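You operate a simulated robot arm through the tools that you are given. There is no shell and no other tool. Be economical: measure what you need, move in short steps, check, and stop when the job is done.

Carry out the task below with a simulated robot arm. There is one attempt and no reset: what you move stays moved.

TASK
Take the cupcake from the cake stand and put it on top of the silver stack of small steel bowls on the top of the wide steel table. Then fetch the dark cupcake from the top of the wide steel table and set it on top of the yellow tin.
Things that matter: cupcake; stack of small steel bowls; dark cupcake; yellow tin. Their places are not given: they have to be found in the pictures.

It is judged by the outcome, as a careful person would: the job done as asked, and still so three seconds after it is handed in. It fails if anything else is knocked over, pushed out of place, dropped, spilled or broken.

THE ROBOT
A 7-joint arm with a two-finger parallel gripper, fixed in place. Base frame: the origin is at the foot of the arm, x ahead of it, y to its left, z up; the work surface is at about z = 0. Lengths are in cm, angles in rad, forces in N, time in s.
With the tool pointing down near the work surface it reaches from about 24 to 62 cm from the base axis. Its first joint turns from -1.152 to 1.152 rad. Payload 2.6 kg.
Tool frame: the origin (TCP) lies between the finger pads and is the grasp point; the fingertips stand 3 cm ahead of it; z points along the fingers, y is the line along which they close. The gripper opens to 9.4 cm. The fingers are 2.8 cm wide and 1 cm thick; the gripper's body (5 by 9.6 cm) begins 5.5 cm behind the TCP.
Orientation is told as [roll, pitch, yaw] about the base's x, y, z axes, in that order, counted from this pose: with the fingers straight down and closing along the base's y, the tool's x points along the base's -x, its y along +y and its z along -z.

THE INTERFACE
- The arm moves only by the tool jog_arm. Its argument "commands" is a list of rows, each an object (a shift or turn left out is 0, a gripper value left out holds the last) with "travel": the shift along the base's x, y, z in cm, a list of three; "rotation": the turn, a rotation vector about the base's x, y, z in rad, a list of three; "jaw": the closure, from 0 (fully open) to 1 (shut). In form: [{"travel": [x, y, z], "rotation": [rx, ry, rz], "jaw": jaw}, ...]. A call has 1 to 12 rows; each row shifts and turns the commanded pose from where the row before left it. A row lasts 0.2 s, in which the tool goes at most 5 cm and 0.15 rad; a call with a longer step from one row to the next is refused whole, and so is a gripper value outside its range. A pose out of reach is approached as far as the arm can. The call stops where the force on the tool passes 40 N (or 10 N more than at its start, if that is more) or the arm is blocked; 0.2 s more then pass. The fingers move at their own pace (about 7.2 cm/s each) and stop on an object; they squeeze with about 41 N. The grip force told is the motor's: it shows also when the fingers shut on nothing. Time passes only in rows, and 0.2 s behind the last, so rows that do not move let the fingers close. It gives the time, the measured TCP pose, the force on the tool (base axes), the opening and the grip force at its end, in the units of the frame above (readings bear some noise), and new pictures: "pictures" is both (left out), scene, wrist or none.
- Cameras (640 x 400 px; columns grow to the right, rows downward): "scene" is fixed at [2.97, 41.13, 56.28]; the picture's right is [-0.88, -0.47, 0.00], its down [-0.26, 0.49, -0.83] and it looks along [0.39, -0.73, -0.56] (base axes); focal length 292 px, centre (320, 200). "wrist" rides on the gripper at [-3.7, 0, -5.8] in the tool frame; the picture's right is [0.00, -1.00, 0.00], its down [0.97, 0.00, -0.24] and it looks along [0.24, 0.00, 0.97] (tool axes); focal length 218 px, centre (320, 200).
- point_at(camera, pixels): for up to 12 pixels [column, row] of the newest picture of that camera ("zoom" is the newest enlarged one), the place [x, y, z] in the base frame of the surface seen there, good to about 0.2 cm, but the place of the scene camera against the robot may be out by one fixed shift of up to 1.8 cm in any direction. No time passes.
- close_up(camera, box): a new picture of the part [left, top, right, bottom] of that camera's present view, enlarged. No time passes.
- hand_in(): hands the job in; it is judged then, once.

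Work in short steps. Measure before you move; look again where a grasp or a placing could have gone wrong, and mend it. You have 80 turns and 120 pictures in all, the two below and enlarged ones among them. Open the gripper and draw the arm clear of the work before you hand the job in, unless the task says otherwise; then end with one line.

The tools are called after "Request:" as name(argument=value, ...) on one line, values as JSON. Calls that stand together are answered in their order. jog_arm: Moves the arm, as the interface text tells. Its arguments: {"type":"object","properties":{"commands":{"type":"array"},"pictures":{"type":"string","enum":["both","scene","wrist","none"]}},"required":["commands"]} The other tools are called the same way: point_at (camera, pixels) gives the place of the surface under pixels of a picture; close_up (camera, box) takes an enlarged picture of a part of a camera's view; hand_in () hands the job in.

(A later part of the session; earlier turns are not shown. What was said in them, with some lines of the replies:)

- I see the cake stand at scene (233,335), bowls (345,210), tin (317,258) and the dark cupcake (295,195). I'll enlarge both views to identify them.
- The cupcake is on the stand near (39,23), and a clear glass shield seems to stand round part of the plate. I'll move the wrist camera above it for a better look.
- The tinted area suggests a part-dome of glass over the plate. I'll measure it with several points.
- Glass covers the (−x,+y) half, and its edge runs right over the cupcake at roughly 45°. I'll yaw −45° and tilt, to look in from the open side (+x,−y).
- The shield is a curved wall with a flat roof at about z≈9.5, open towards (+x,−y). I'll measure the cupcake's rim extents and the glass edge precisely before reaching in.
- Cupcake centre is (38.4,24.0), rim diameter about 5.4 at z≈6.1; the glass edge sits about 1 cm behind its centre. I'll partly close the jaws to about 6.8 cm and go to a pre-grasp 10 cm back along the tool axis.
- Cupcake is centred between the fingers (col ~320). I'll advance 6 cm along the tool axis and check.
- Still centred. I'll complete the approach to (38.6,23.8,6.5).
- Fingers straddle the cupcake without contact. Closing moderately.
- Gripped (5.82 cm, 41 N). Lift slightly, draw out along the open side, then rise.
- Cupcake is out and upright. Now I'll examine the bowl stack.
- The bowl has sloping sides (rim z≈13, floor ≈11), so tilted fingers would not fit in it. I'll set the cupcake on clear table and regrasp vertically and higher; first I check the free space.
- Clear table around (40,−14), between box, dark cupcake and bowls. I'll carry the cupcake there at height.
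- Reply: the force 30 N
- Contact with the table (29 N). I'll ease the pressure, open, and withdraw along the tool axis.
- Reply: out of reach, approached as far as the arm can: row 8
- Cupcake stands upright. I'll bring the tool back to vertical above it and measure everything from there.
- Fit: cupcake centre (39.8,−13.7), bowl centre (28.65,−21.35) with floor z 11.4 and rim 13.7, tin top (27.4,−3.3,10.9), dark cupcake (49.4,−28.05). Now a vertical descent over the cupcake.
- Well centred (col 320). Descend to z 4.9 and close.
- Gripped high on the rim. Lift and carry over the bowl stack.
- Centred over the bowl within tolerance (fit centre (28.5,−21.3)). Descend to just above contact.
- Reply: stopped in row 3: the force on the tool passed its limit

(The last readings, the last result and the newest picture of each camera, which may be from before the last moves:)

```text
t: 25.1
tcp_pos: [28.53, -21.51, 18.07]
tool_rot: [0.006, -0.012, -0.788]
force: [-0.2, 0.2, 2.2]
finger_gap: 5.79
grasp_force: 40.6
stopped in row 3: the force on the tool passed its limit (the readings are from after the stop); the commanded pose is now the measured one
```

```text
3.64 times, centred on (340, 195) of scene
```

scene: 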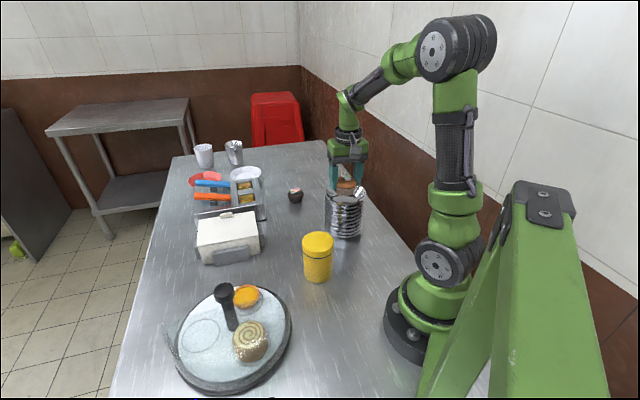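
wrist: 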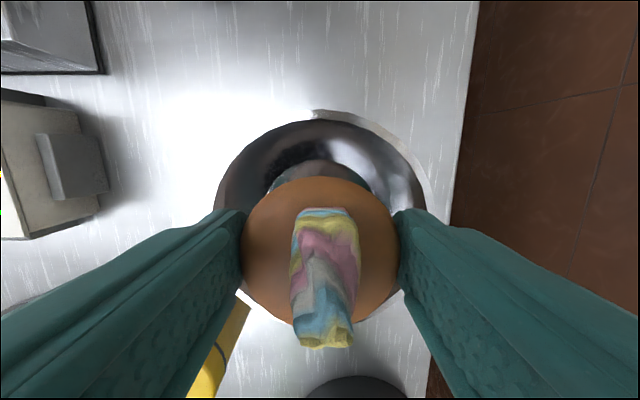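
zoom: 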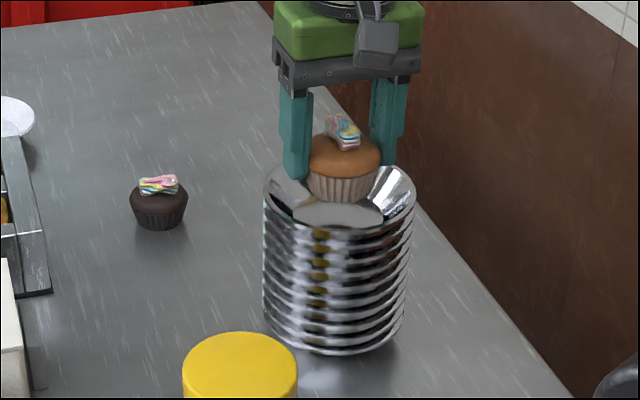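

The call stopped at z≈18.07, with the cupcake's bottom near rim level (~13.3). I'll probe down gently to see whether it's real contact.

Request:
jog_arm(commands=[{"travel": [0, 0, -0.15]}, {"travel": [0, 0, 0]}], pictures="none")

Request:
jog_arm(commands=[{"travel": [0, 0, -0.15]}, {"travel": [0, 0, 0]}], pictures="wrist")

```text
t: 25.8
tcp_pos: [28.5, -21.47, 18.04]
tool_rot: [0.005, -0.012, -0.791]
force: [-2.6, 0.8, 18.0]
finger_gap: 5.79
grasp_force: 40.8
```

```text
t: 26.3
tcp_pos: [28.62, -21.63, 18.05]
tool_rot: [0.006, -0.015, -0.79]
force: [-1.3, 1.6, 4.1]
finger_gap: 5.81
grasp_force: 41.0
stopped in row 2: the force on the tool passed its limit (the readings are from after the stop); the commanded pose is now the measured one
```

wrist: 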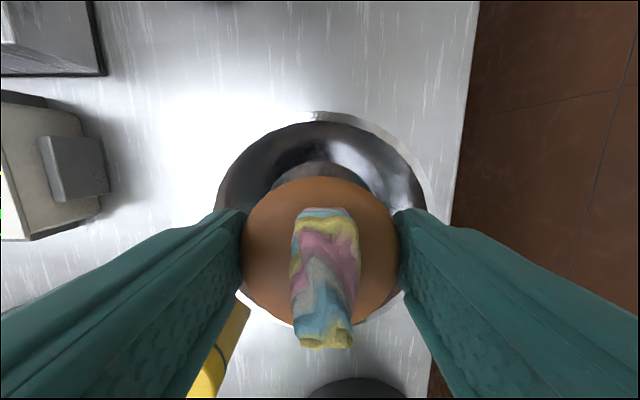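

Request:
close_up(camera="scene", box=[315, 170, 375, 220])

Request:
point_at(camera="scene", pixels=[[340, 193], [340, 190], [333, 192], [348, 193], [341, 197], [341, 200], [341, 186], [326, 190], [364, 192], [341, 203], [352, 190], [331, 195]])

```text
8.00 times, centred on (345, 195) of scene
```

zoom: 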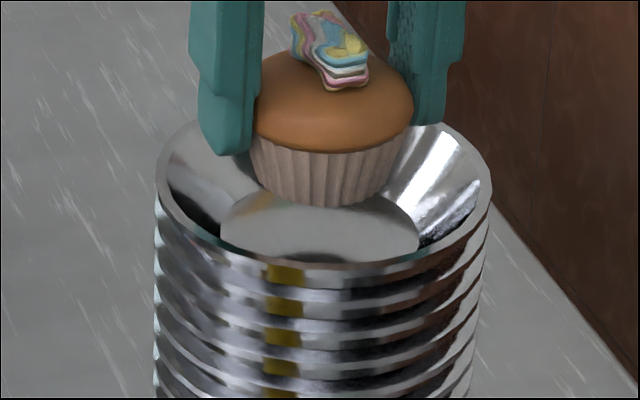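

```text
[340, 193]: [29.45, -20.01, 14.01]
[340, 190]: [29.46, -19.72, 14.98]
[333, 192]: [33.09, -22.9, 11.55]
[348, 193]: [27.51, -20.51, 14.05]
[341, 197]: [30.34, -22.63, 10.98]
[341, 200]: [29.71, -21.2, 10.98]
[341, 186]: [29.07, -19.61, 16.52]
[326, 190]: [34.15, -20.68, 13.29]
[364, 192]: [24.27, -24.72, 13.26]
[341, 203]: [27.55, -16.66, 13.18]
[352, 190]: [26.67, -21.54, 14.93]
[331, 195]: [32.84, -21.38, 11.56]
```

The cupcake's base is firmly supported at about bowl-rim level, so the stack behaves as solid up to its rim. I'll ease the load and open just slightly to see whether it sits stably.

Request:
jog_arm(commands=[{"travel": [0, 0, 0.05]}, {"jaw": 0.36}, {"travel": [0, 0, 0]}, {"travel": [0, 0, 0]}], pictures="wrist")

Request:
close_up(camera="scene", box=[315, 170, 375, 220])

```text
t: 27.3
tcp_pos: [28.64, -21.56, 18.12]
tool_rot: [0.007, -0.015, -0.791]
force: [-0.8, -0.1, -0.1]
finger_gap: 6.0
grasp_force: 0.7
```

wrist: 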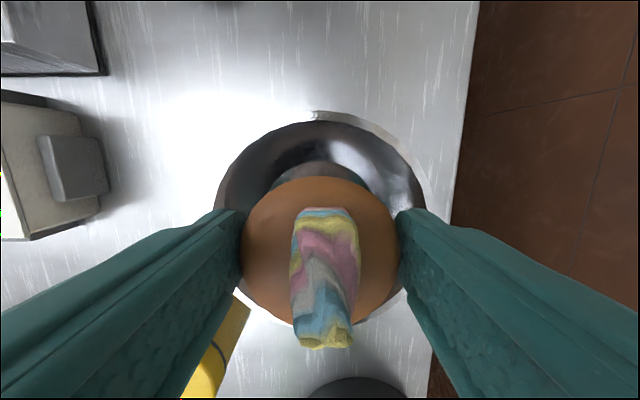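

```text
8.00 times, centred on (345, 195) of scene
```

zoom: 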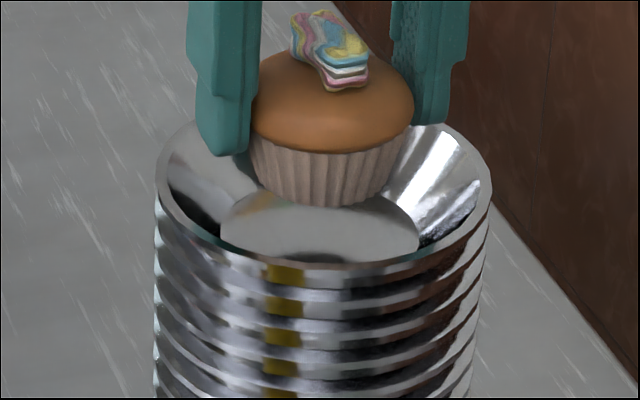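

It stays put with the fingers off it. Open further and rise straight up.

Request:
jog_arm(commands=[{"jaw": 0.2}, {"travel": [0, 0, 0]}, {"travel": [0, 0, 2]}, {"travel": [0, 0, 3]}, {"travel": [0, 0, 4]}, {"travel": [0, 0, 3]}, {"travel": [0, 0, 0]}])

Request:
close_up(camera="scene", box=[280, 140, 400, 250])

```text
t: 28.9
tcp_pos: [28.55, -21.48, 30.02]
tool_rot: [0.007, -0.014, -0.788]
force: [0.1, 0.4, 0.4]
finger_gap: 7.51
grasp_force: 0.2
```

scene: 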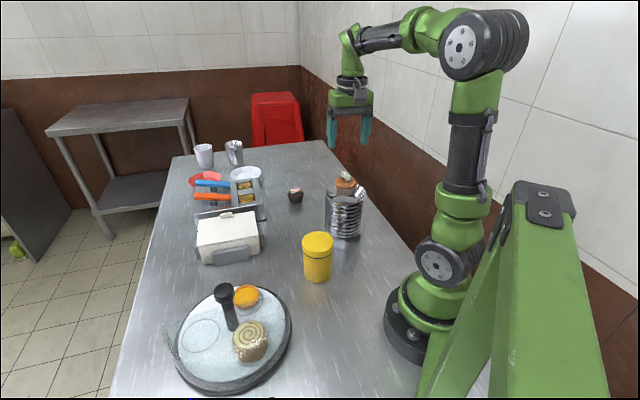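
wrist: 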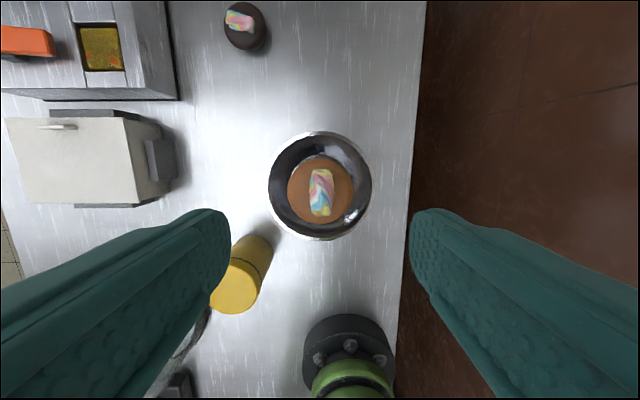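

```text
3.64 times, centred on (340, 195) of scene
```

zoom: 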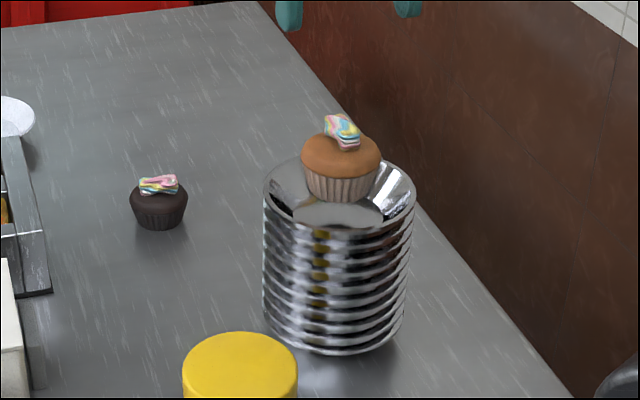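

Cupcake sits upright and centred on the stack. Now to the dark cupcake at (49.4,−28.05).

Request:
jog_arm(commands=[{"travel": [4.18, -1.31, 0]}, {"travel": [4.18, -1.31, 0]}, {"travel": [4.18, -1.31, 0]}, {"travel": [4.18, -1.31, 0]}, {"travel": [4.16, -1.31, 0]}, {"travel": [0, 0, -4]}, {"travel": [0, 0, -4.5]}, {"travel": [0, 0, -4.5]}, {"travel": [0, 0, -4.5]}, {"travel": [0, 0, -3]}, {"travel": [0, 0, 0]}])

```text
t: 31.3
tcp_pos: [48.54, -27.32, 9.54]
tool_rot: [0.006, -0.016, -0.79]
force: [-0.2, 0.0, 1.0]
finger_gap: 7.52
grasp_force: 0.1
out of reach, approached as far as the arm can: row 5
```

scene: 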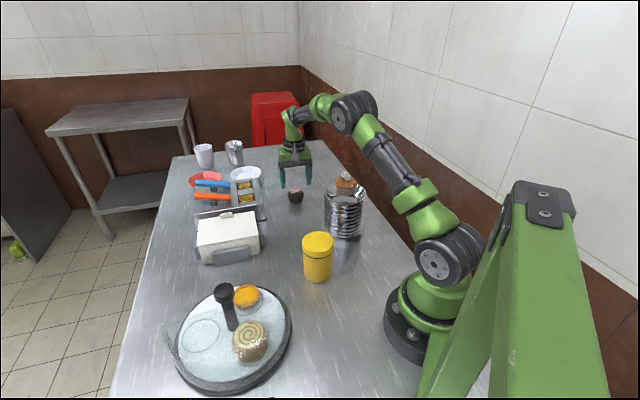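
wrist: 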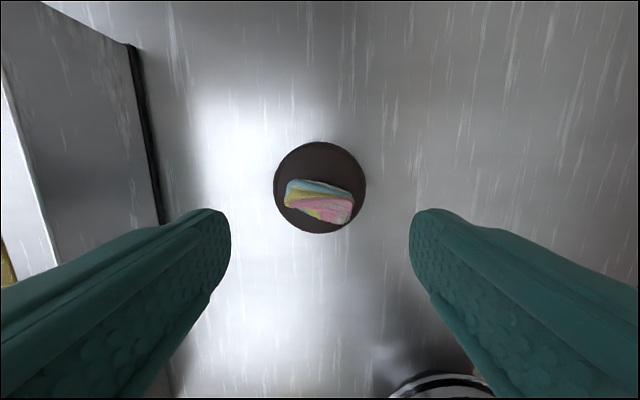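

Request:
point_at(camera="wrist", pixels=[[276, 188], [363, 188], [320, 144], [320, 231], [300, 195], [345, 215]])

```text
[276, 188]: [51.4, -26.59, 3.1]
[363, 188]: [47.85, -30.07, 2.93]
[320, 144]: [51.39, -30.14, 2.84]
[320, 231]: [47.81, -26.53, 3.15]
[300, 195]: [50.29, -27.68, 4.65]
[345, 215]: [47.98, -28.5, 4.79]
```

Centre (49.6,−28.3): shift (+1.05,−1.0) and descend.

Request:
jog_arm(commands=[{"travel": [1.05, -1.0, 0]}, {"travel": [0, 0, -1.5]}, {"travel": [0, 0, 0]}], pictures="wrist")

```text
t: 32.1
tcp_pos: [49.45, -28.48, 7.72]
tool_rot: [0.007, -0.015, -0.79]
force: [0.1, 0.4, -0.1]
finger_gap: 7.54
grasp_force: 0.1
```

wrist: 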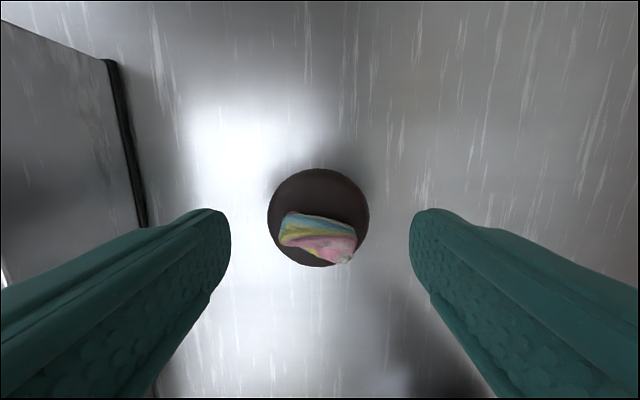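

Request:
jog_arm(commands=[{"travel": [0, 0, -2]}, {"travel": [0, 0, -1.8]}, {"travel": [0, 0, 0]}, {"jaw": 0.6}, {"travel": [0, 0, 0]}, {"travel": [0, 0, 0]}], pictures="wrist")

Request:
close_up(camera="scene", box=[260, 150, 340, 220])

```text
t: 33.5
tcp_pos: [49.47, -28.51, 4.22]
tool_rot: [0.007, -0.017, -0.792]
force: [0.3, 0.4, -0.9]
finger_gap: 5.42
grasp_force: 40.8
```

wrist: 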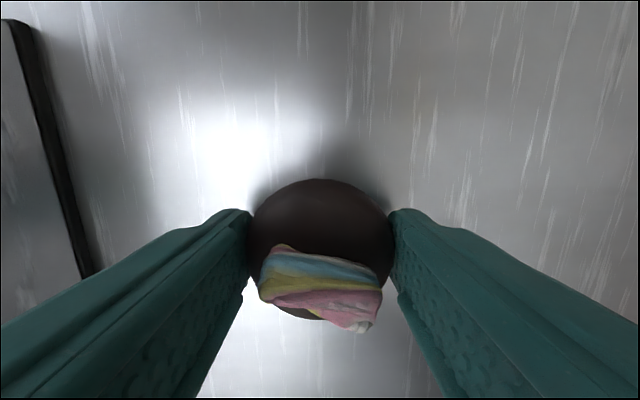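

```text
5.71 times, centred on (300, 185) of scene
```

zoom: 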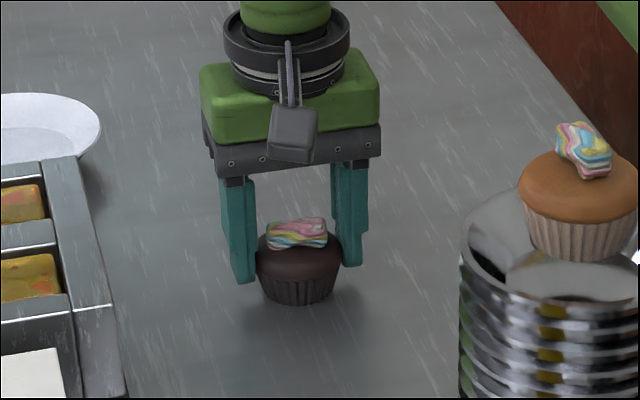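

Gripped (5.42 cm). Lift and carry to above the tin at (27.4,−3.3), passing clear of the bowls.

Request:
jog_arm(commands=[{"travel": [0, 0, 4]}, {"travel": [0, 0, 4]}, {"travel": [-2.2, 2.5, 2.9]}, {"travel": [-2.2, 2.5, 2.9]}, {"travel": [-2.2, 2.5, 2.9]}, {"travel": [-2.2, 2.5, 2.9]}, {"travel": [-2.66, 3.04, 0]}, {"travel": [-2.66, 3.04, 0]}, {"travel": [-2.66, 3.04, 0]}, {"travel": [-2.66, 3.04, 0]}, {"travel": [-2.66, 3.04, 0]}, {"travel": [0, 0, 0]}])

```text
t: 36.1
tcp_pos: [27.42, -3.16, 23.72]
tool_rot: [0.006, -0.016, -0.791]
force: [0.3, 0.7, 0.5]
finger_gap: 5.38
grasp_force: 40.9
```

scene: 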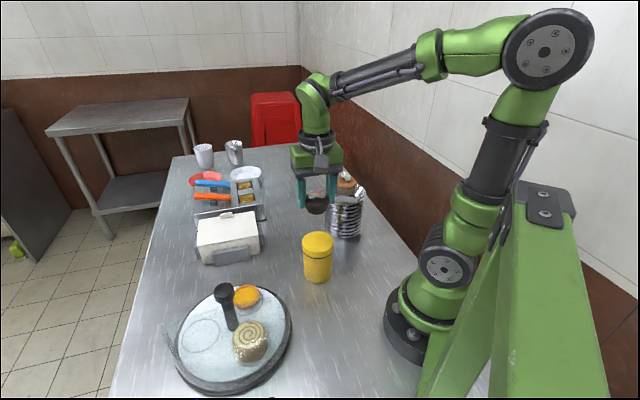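
wrist: 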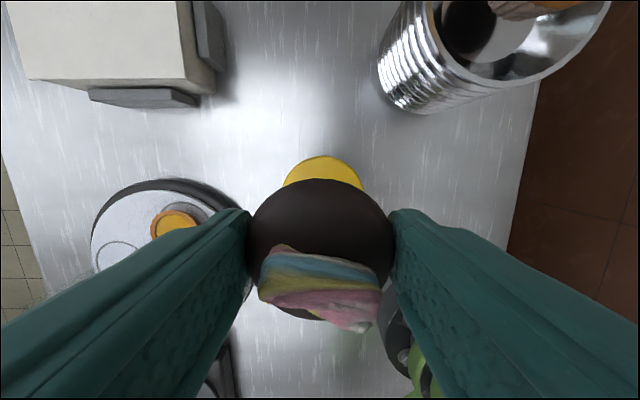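

Aligned with the tin (yellow edge cols 283–363, centred ~322). Descend to just above it.

Request:
jog_arm(commands=[{"travel": [0, -0.1, -3]}, {"travel": [0, 0, -2.5]}, {"travel": [0, 0, -1.5]}, {"travel": [0, 0, -0.7]}, {"travel": [0, 0, 0]}])

Request:
close_up(camera="scene", box=[270, 180, 370, 290])

```text
t: 37.3
tcp_pos: [27.53, -3.4, 16.07]
tool_rot: [0.008, -0.016, -0.791]
force: [0.7, 0.0, -0.2]
finger_gap: 5.41
grasp_force: 40.8
```

scene: 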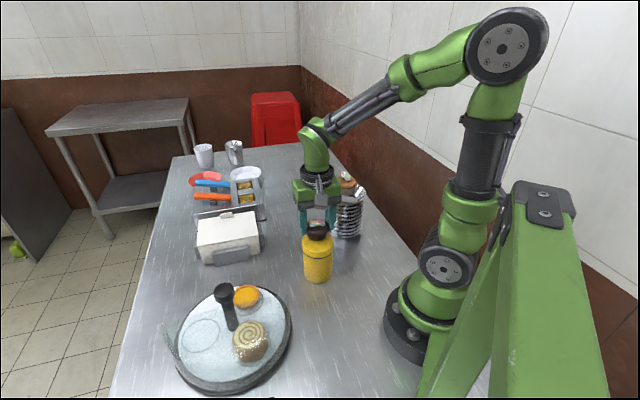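
wrist: 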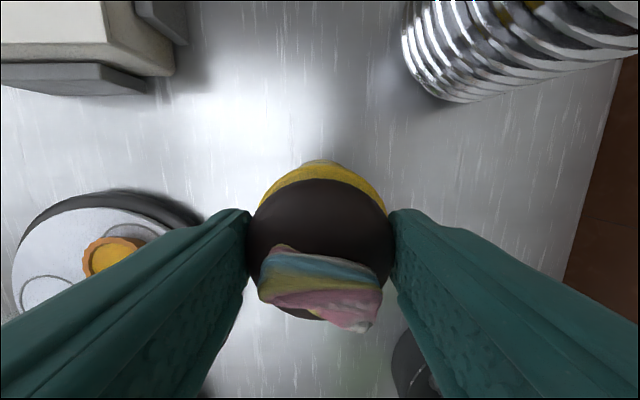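

```text
3.64 times, centred on (320, 235) of scene
```

zoom: 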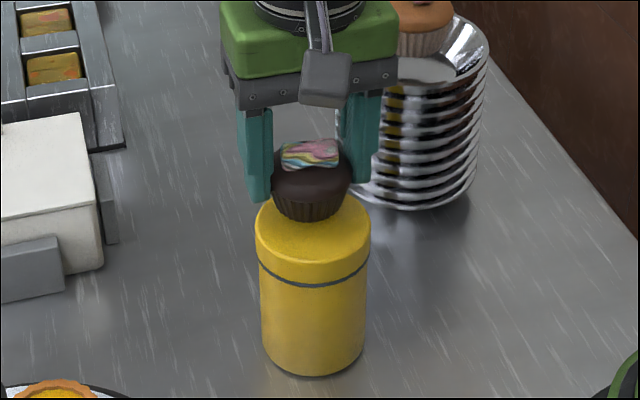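

Well aligned; lowering in small steps until contact.

Request:
jog_arm(commands=[{"travel": [0, 0, -0.3]}, {"travel": [0, 0, -0.3]}, {"travel": [0, 0, -0.2]}, {"travel": [0, 0, 0]}], pictures="none")

Request:
jog_arm(commands=[{"travel": [0, 0, -0.1]}, {"travel": [0, 0, 0]}], pictures="none")

Request:
jog_arm(commands=[{"travel": [0, 0, -0.1]}, {"travel": [0, 0, 0]}], pictures="none")

```text
t: 38.3
tcp_pos: [27.5, -3.39, 15.1]
tool_rot: [0.007, -0.016, -0.791]
force: [0.7, -0.2, -0.6]
finger_gap: 5.42
grasp_force: 40.6
```

```text
t: 38.9
tcp_pos: [27.47, -3.41, 15.05]
tool_rot: [0.006, -0.016, -0.791]
force: [0.7, 0.5, -1.0]
finger_gap: 5.39
grasp_force: 41.3
```

```text
t: 39.5
tcp_pos: [27.46, -3.31, 14.9]
tool_rot: [0.008, -0.017, -0.789]
force: [-0.2, -0.2, -0.1]
finger_gap: 5.41
grasp_force: 41.2
```

Request:
jog_arm(commands=[{"travel": [0, 0, -0.1]}, {"travel": [0, 0, 0]}], pictures="none")

Request:
close_up(camera="scene", box=[290, 210, 350, 260])

```text
t: 40.1
tcp_pos: [27.45, -3.35, 14.79]
tool_rot: [0.006, -0.016, -0.79]
force: [0.5, -0.5, -0.9]
finger_gap: 5.38
grasp_force: 40.8
```

```text
8.00 times, centred on (320, 235) of scene
```

zoom: 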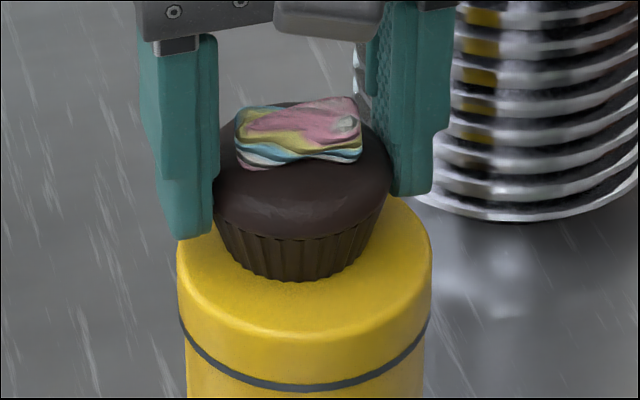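

Nearly touching; continuing in 0.1 cm steps.

Request:
jog_arm(commands=[{"travel": [0, 0, -0.1]}, {"travel": [0, 0, 0]}], pictures="none")

Request:
jog_arm(commands=[{"travel": [0, 0, -0.06]}, {"travel": [0, 0, 0]}], pictures="none")

```text
t: 40.7
tcp_pos: [27.49, -3.42, 14.82]
tool_rot: [0.006, -0.017, -0.789]
force: [-3.0, 1.3, 13.1]
finger_gap: 5.38
grasp_force: 41.3
```

```text
t: 41.3
tcp_pos: [27.43, -3.34, 14.91]
tool_rot: [0.01, -0.017, -0.792]
force: [-0.5, 0.5, 16.2]
finger_gap: 5.4
grasp_force: 40.9
```

Contact made (13–16 N). Ease slightly, open a little, then rise straight up.

Request:
jog_arm(commands=[{"travel": [0, 0, 0.08]}, {"jaw": 0.36}, {"travel": [0, 0, 0]}, {"jaw": 0.2}, {"travel": [0, 0, 0]}, {"travel": [0, 0, 2]}, {"travel": [0, 0, 3]}, {"travel": [0, 0, 4]}, {"travel": [0, 0, 4]}, {"travel": [0, 0, 0]}])

Request:
close_up(camera="scene", box=[270, 160, 390, 290])

```text
t: 43.5
tcp_pos: [27.35, -3.48, 27.67]
tool_rot: [0.008, -0.015, -0.789]
force: [-0.2, 0.5, -0.6]
finger_gap: 7.53
grasp_force: 0.0
```

scene: 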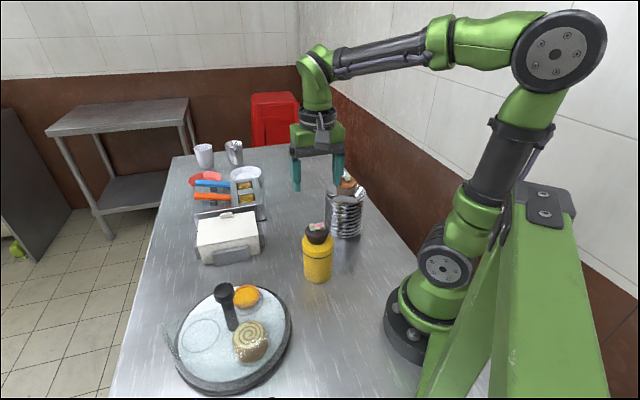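
wrist: 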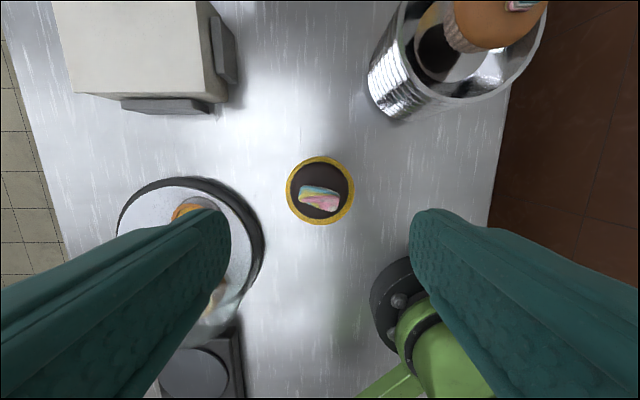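

```text
3.08 times, centred on (330, 225) of scene
```

zoom: 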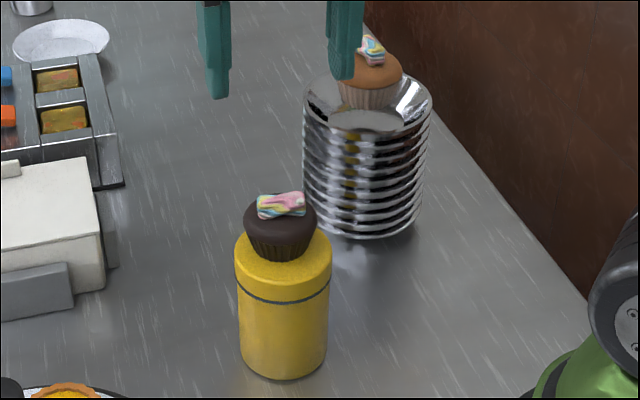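

Both cupcakes sit upright in place. I'll raise and draw the arm clear with the gripper open, and check once more.

Request:
jog_arm(commands=[{"travel": [2, 1, 3], "jaw": 0}, {"travel": [3, 1.5, 3]}, {"travel": [3, 1.5, 2]}, {"travel": [2, 1.5, 2]}, {"travel": [0, 0, 0]}], pictures="scene")

Request:
close_up(camera="scene", box=[270, 160, 390, 290])

```text
t: 44.7
tcp_pos: [37.55, 2.17, 37.8]
tool_rot: [0.007, -0.016, -0.789]
force: [1.2, 0.1, 0.0]
finger_gap: 9.4
grasp_force: 0.1
```

scene: 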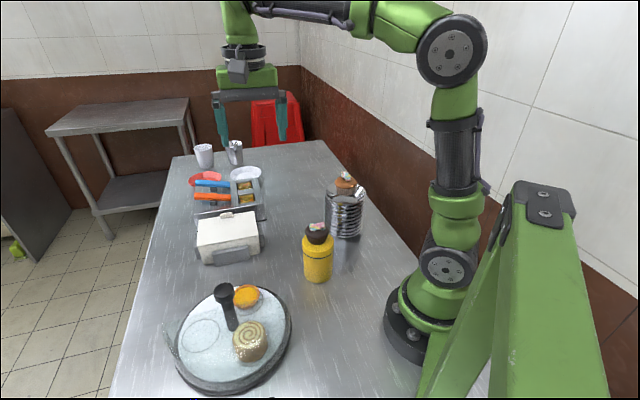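

```text
3.08 times, centred on (330, 225) of scene
```

zoom: 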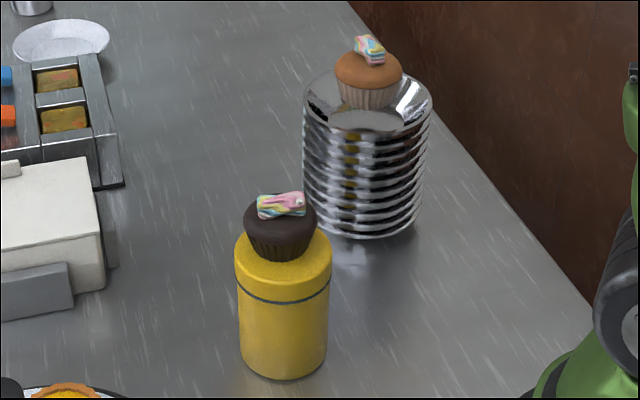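

All is stable and the arm is clear, so I'm handing in.

Request:
hand_in()

```text
The job is handed in.
```

The cupcake from the cake stand is on top of the steel bowl stack and the dark cupcake is on top of the yellow tin. Both stood upright and steady in the last picture, the gripper was open and clear, and I saw nothing else knocked or moved.
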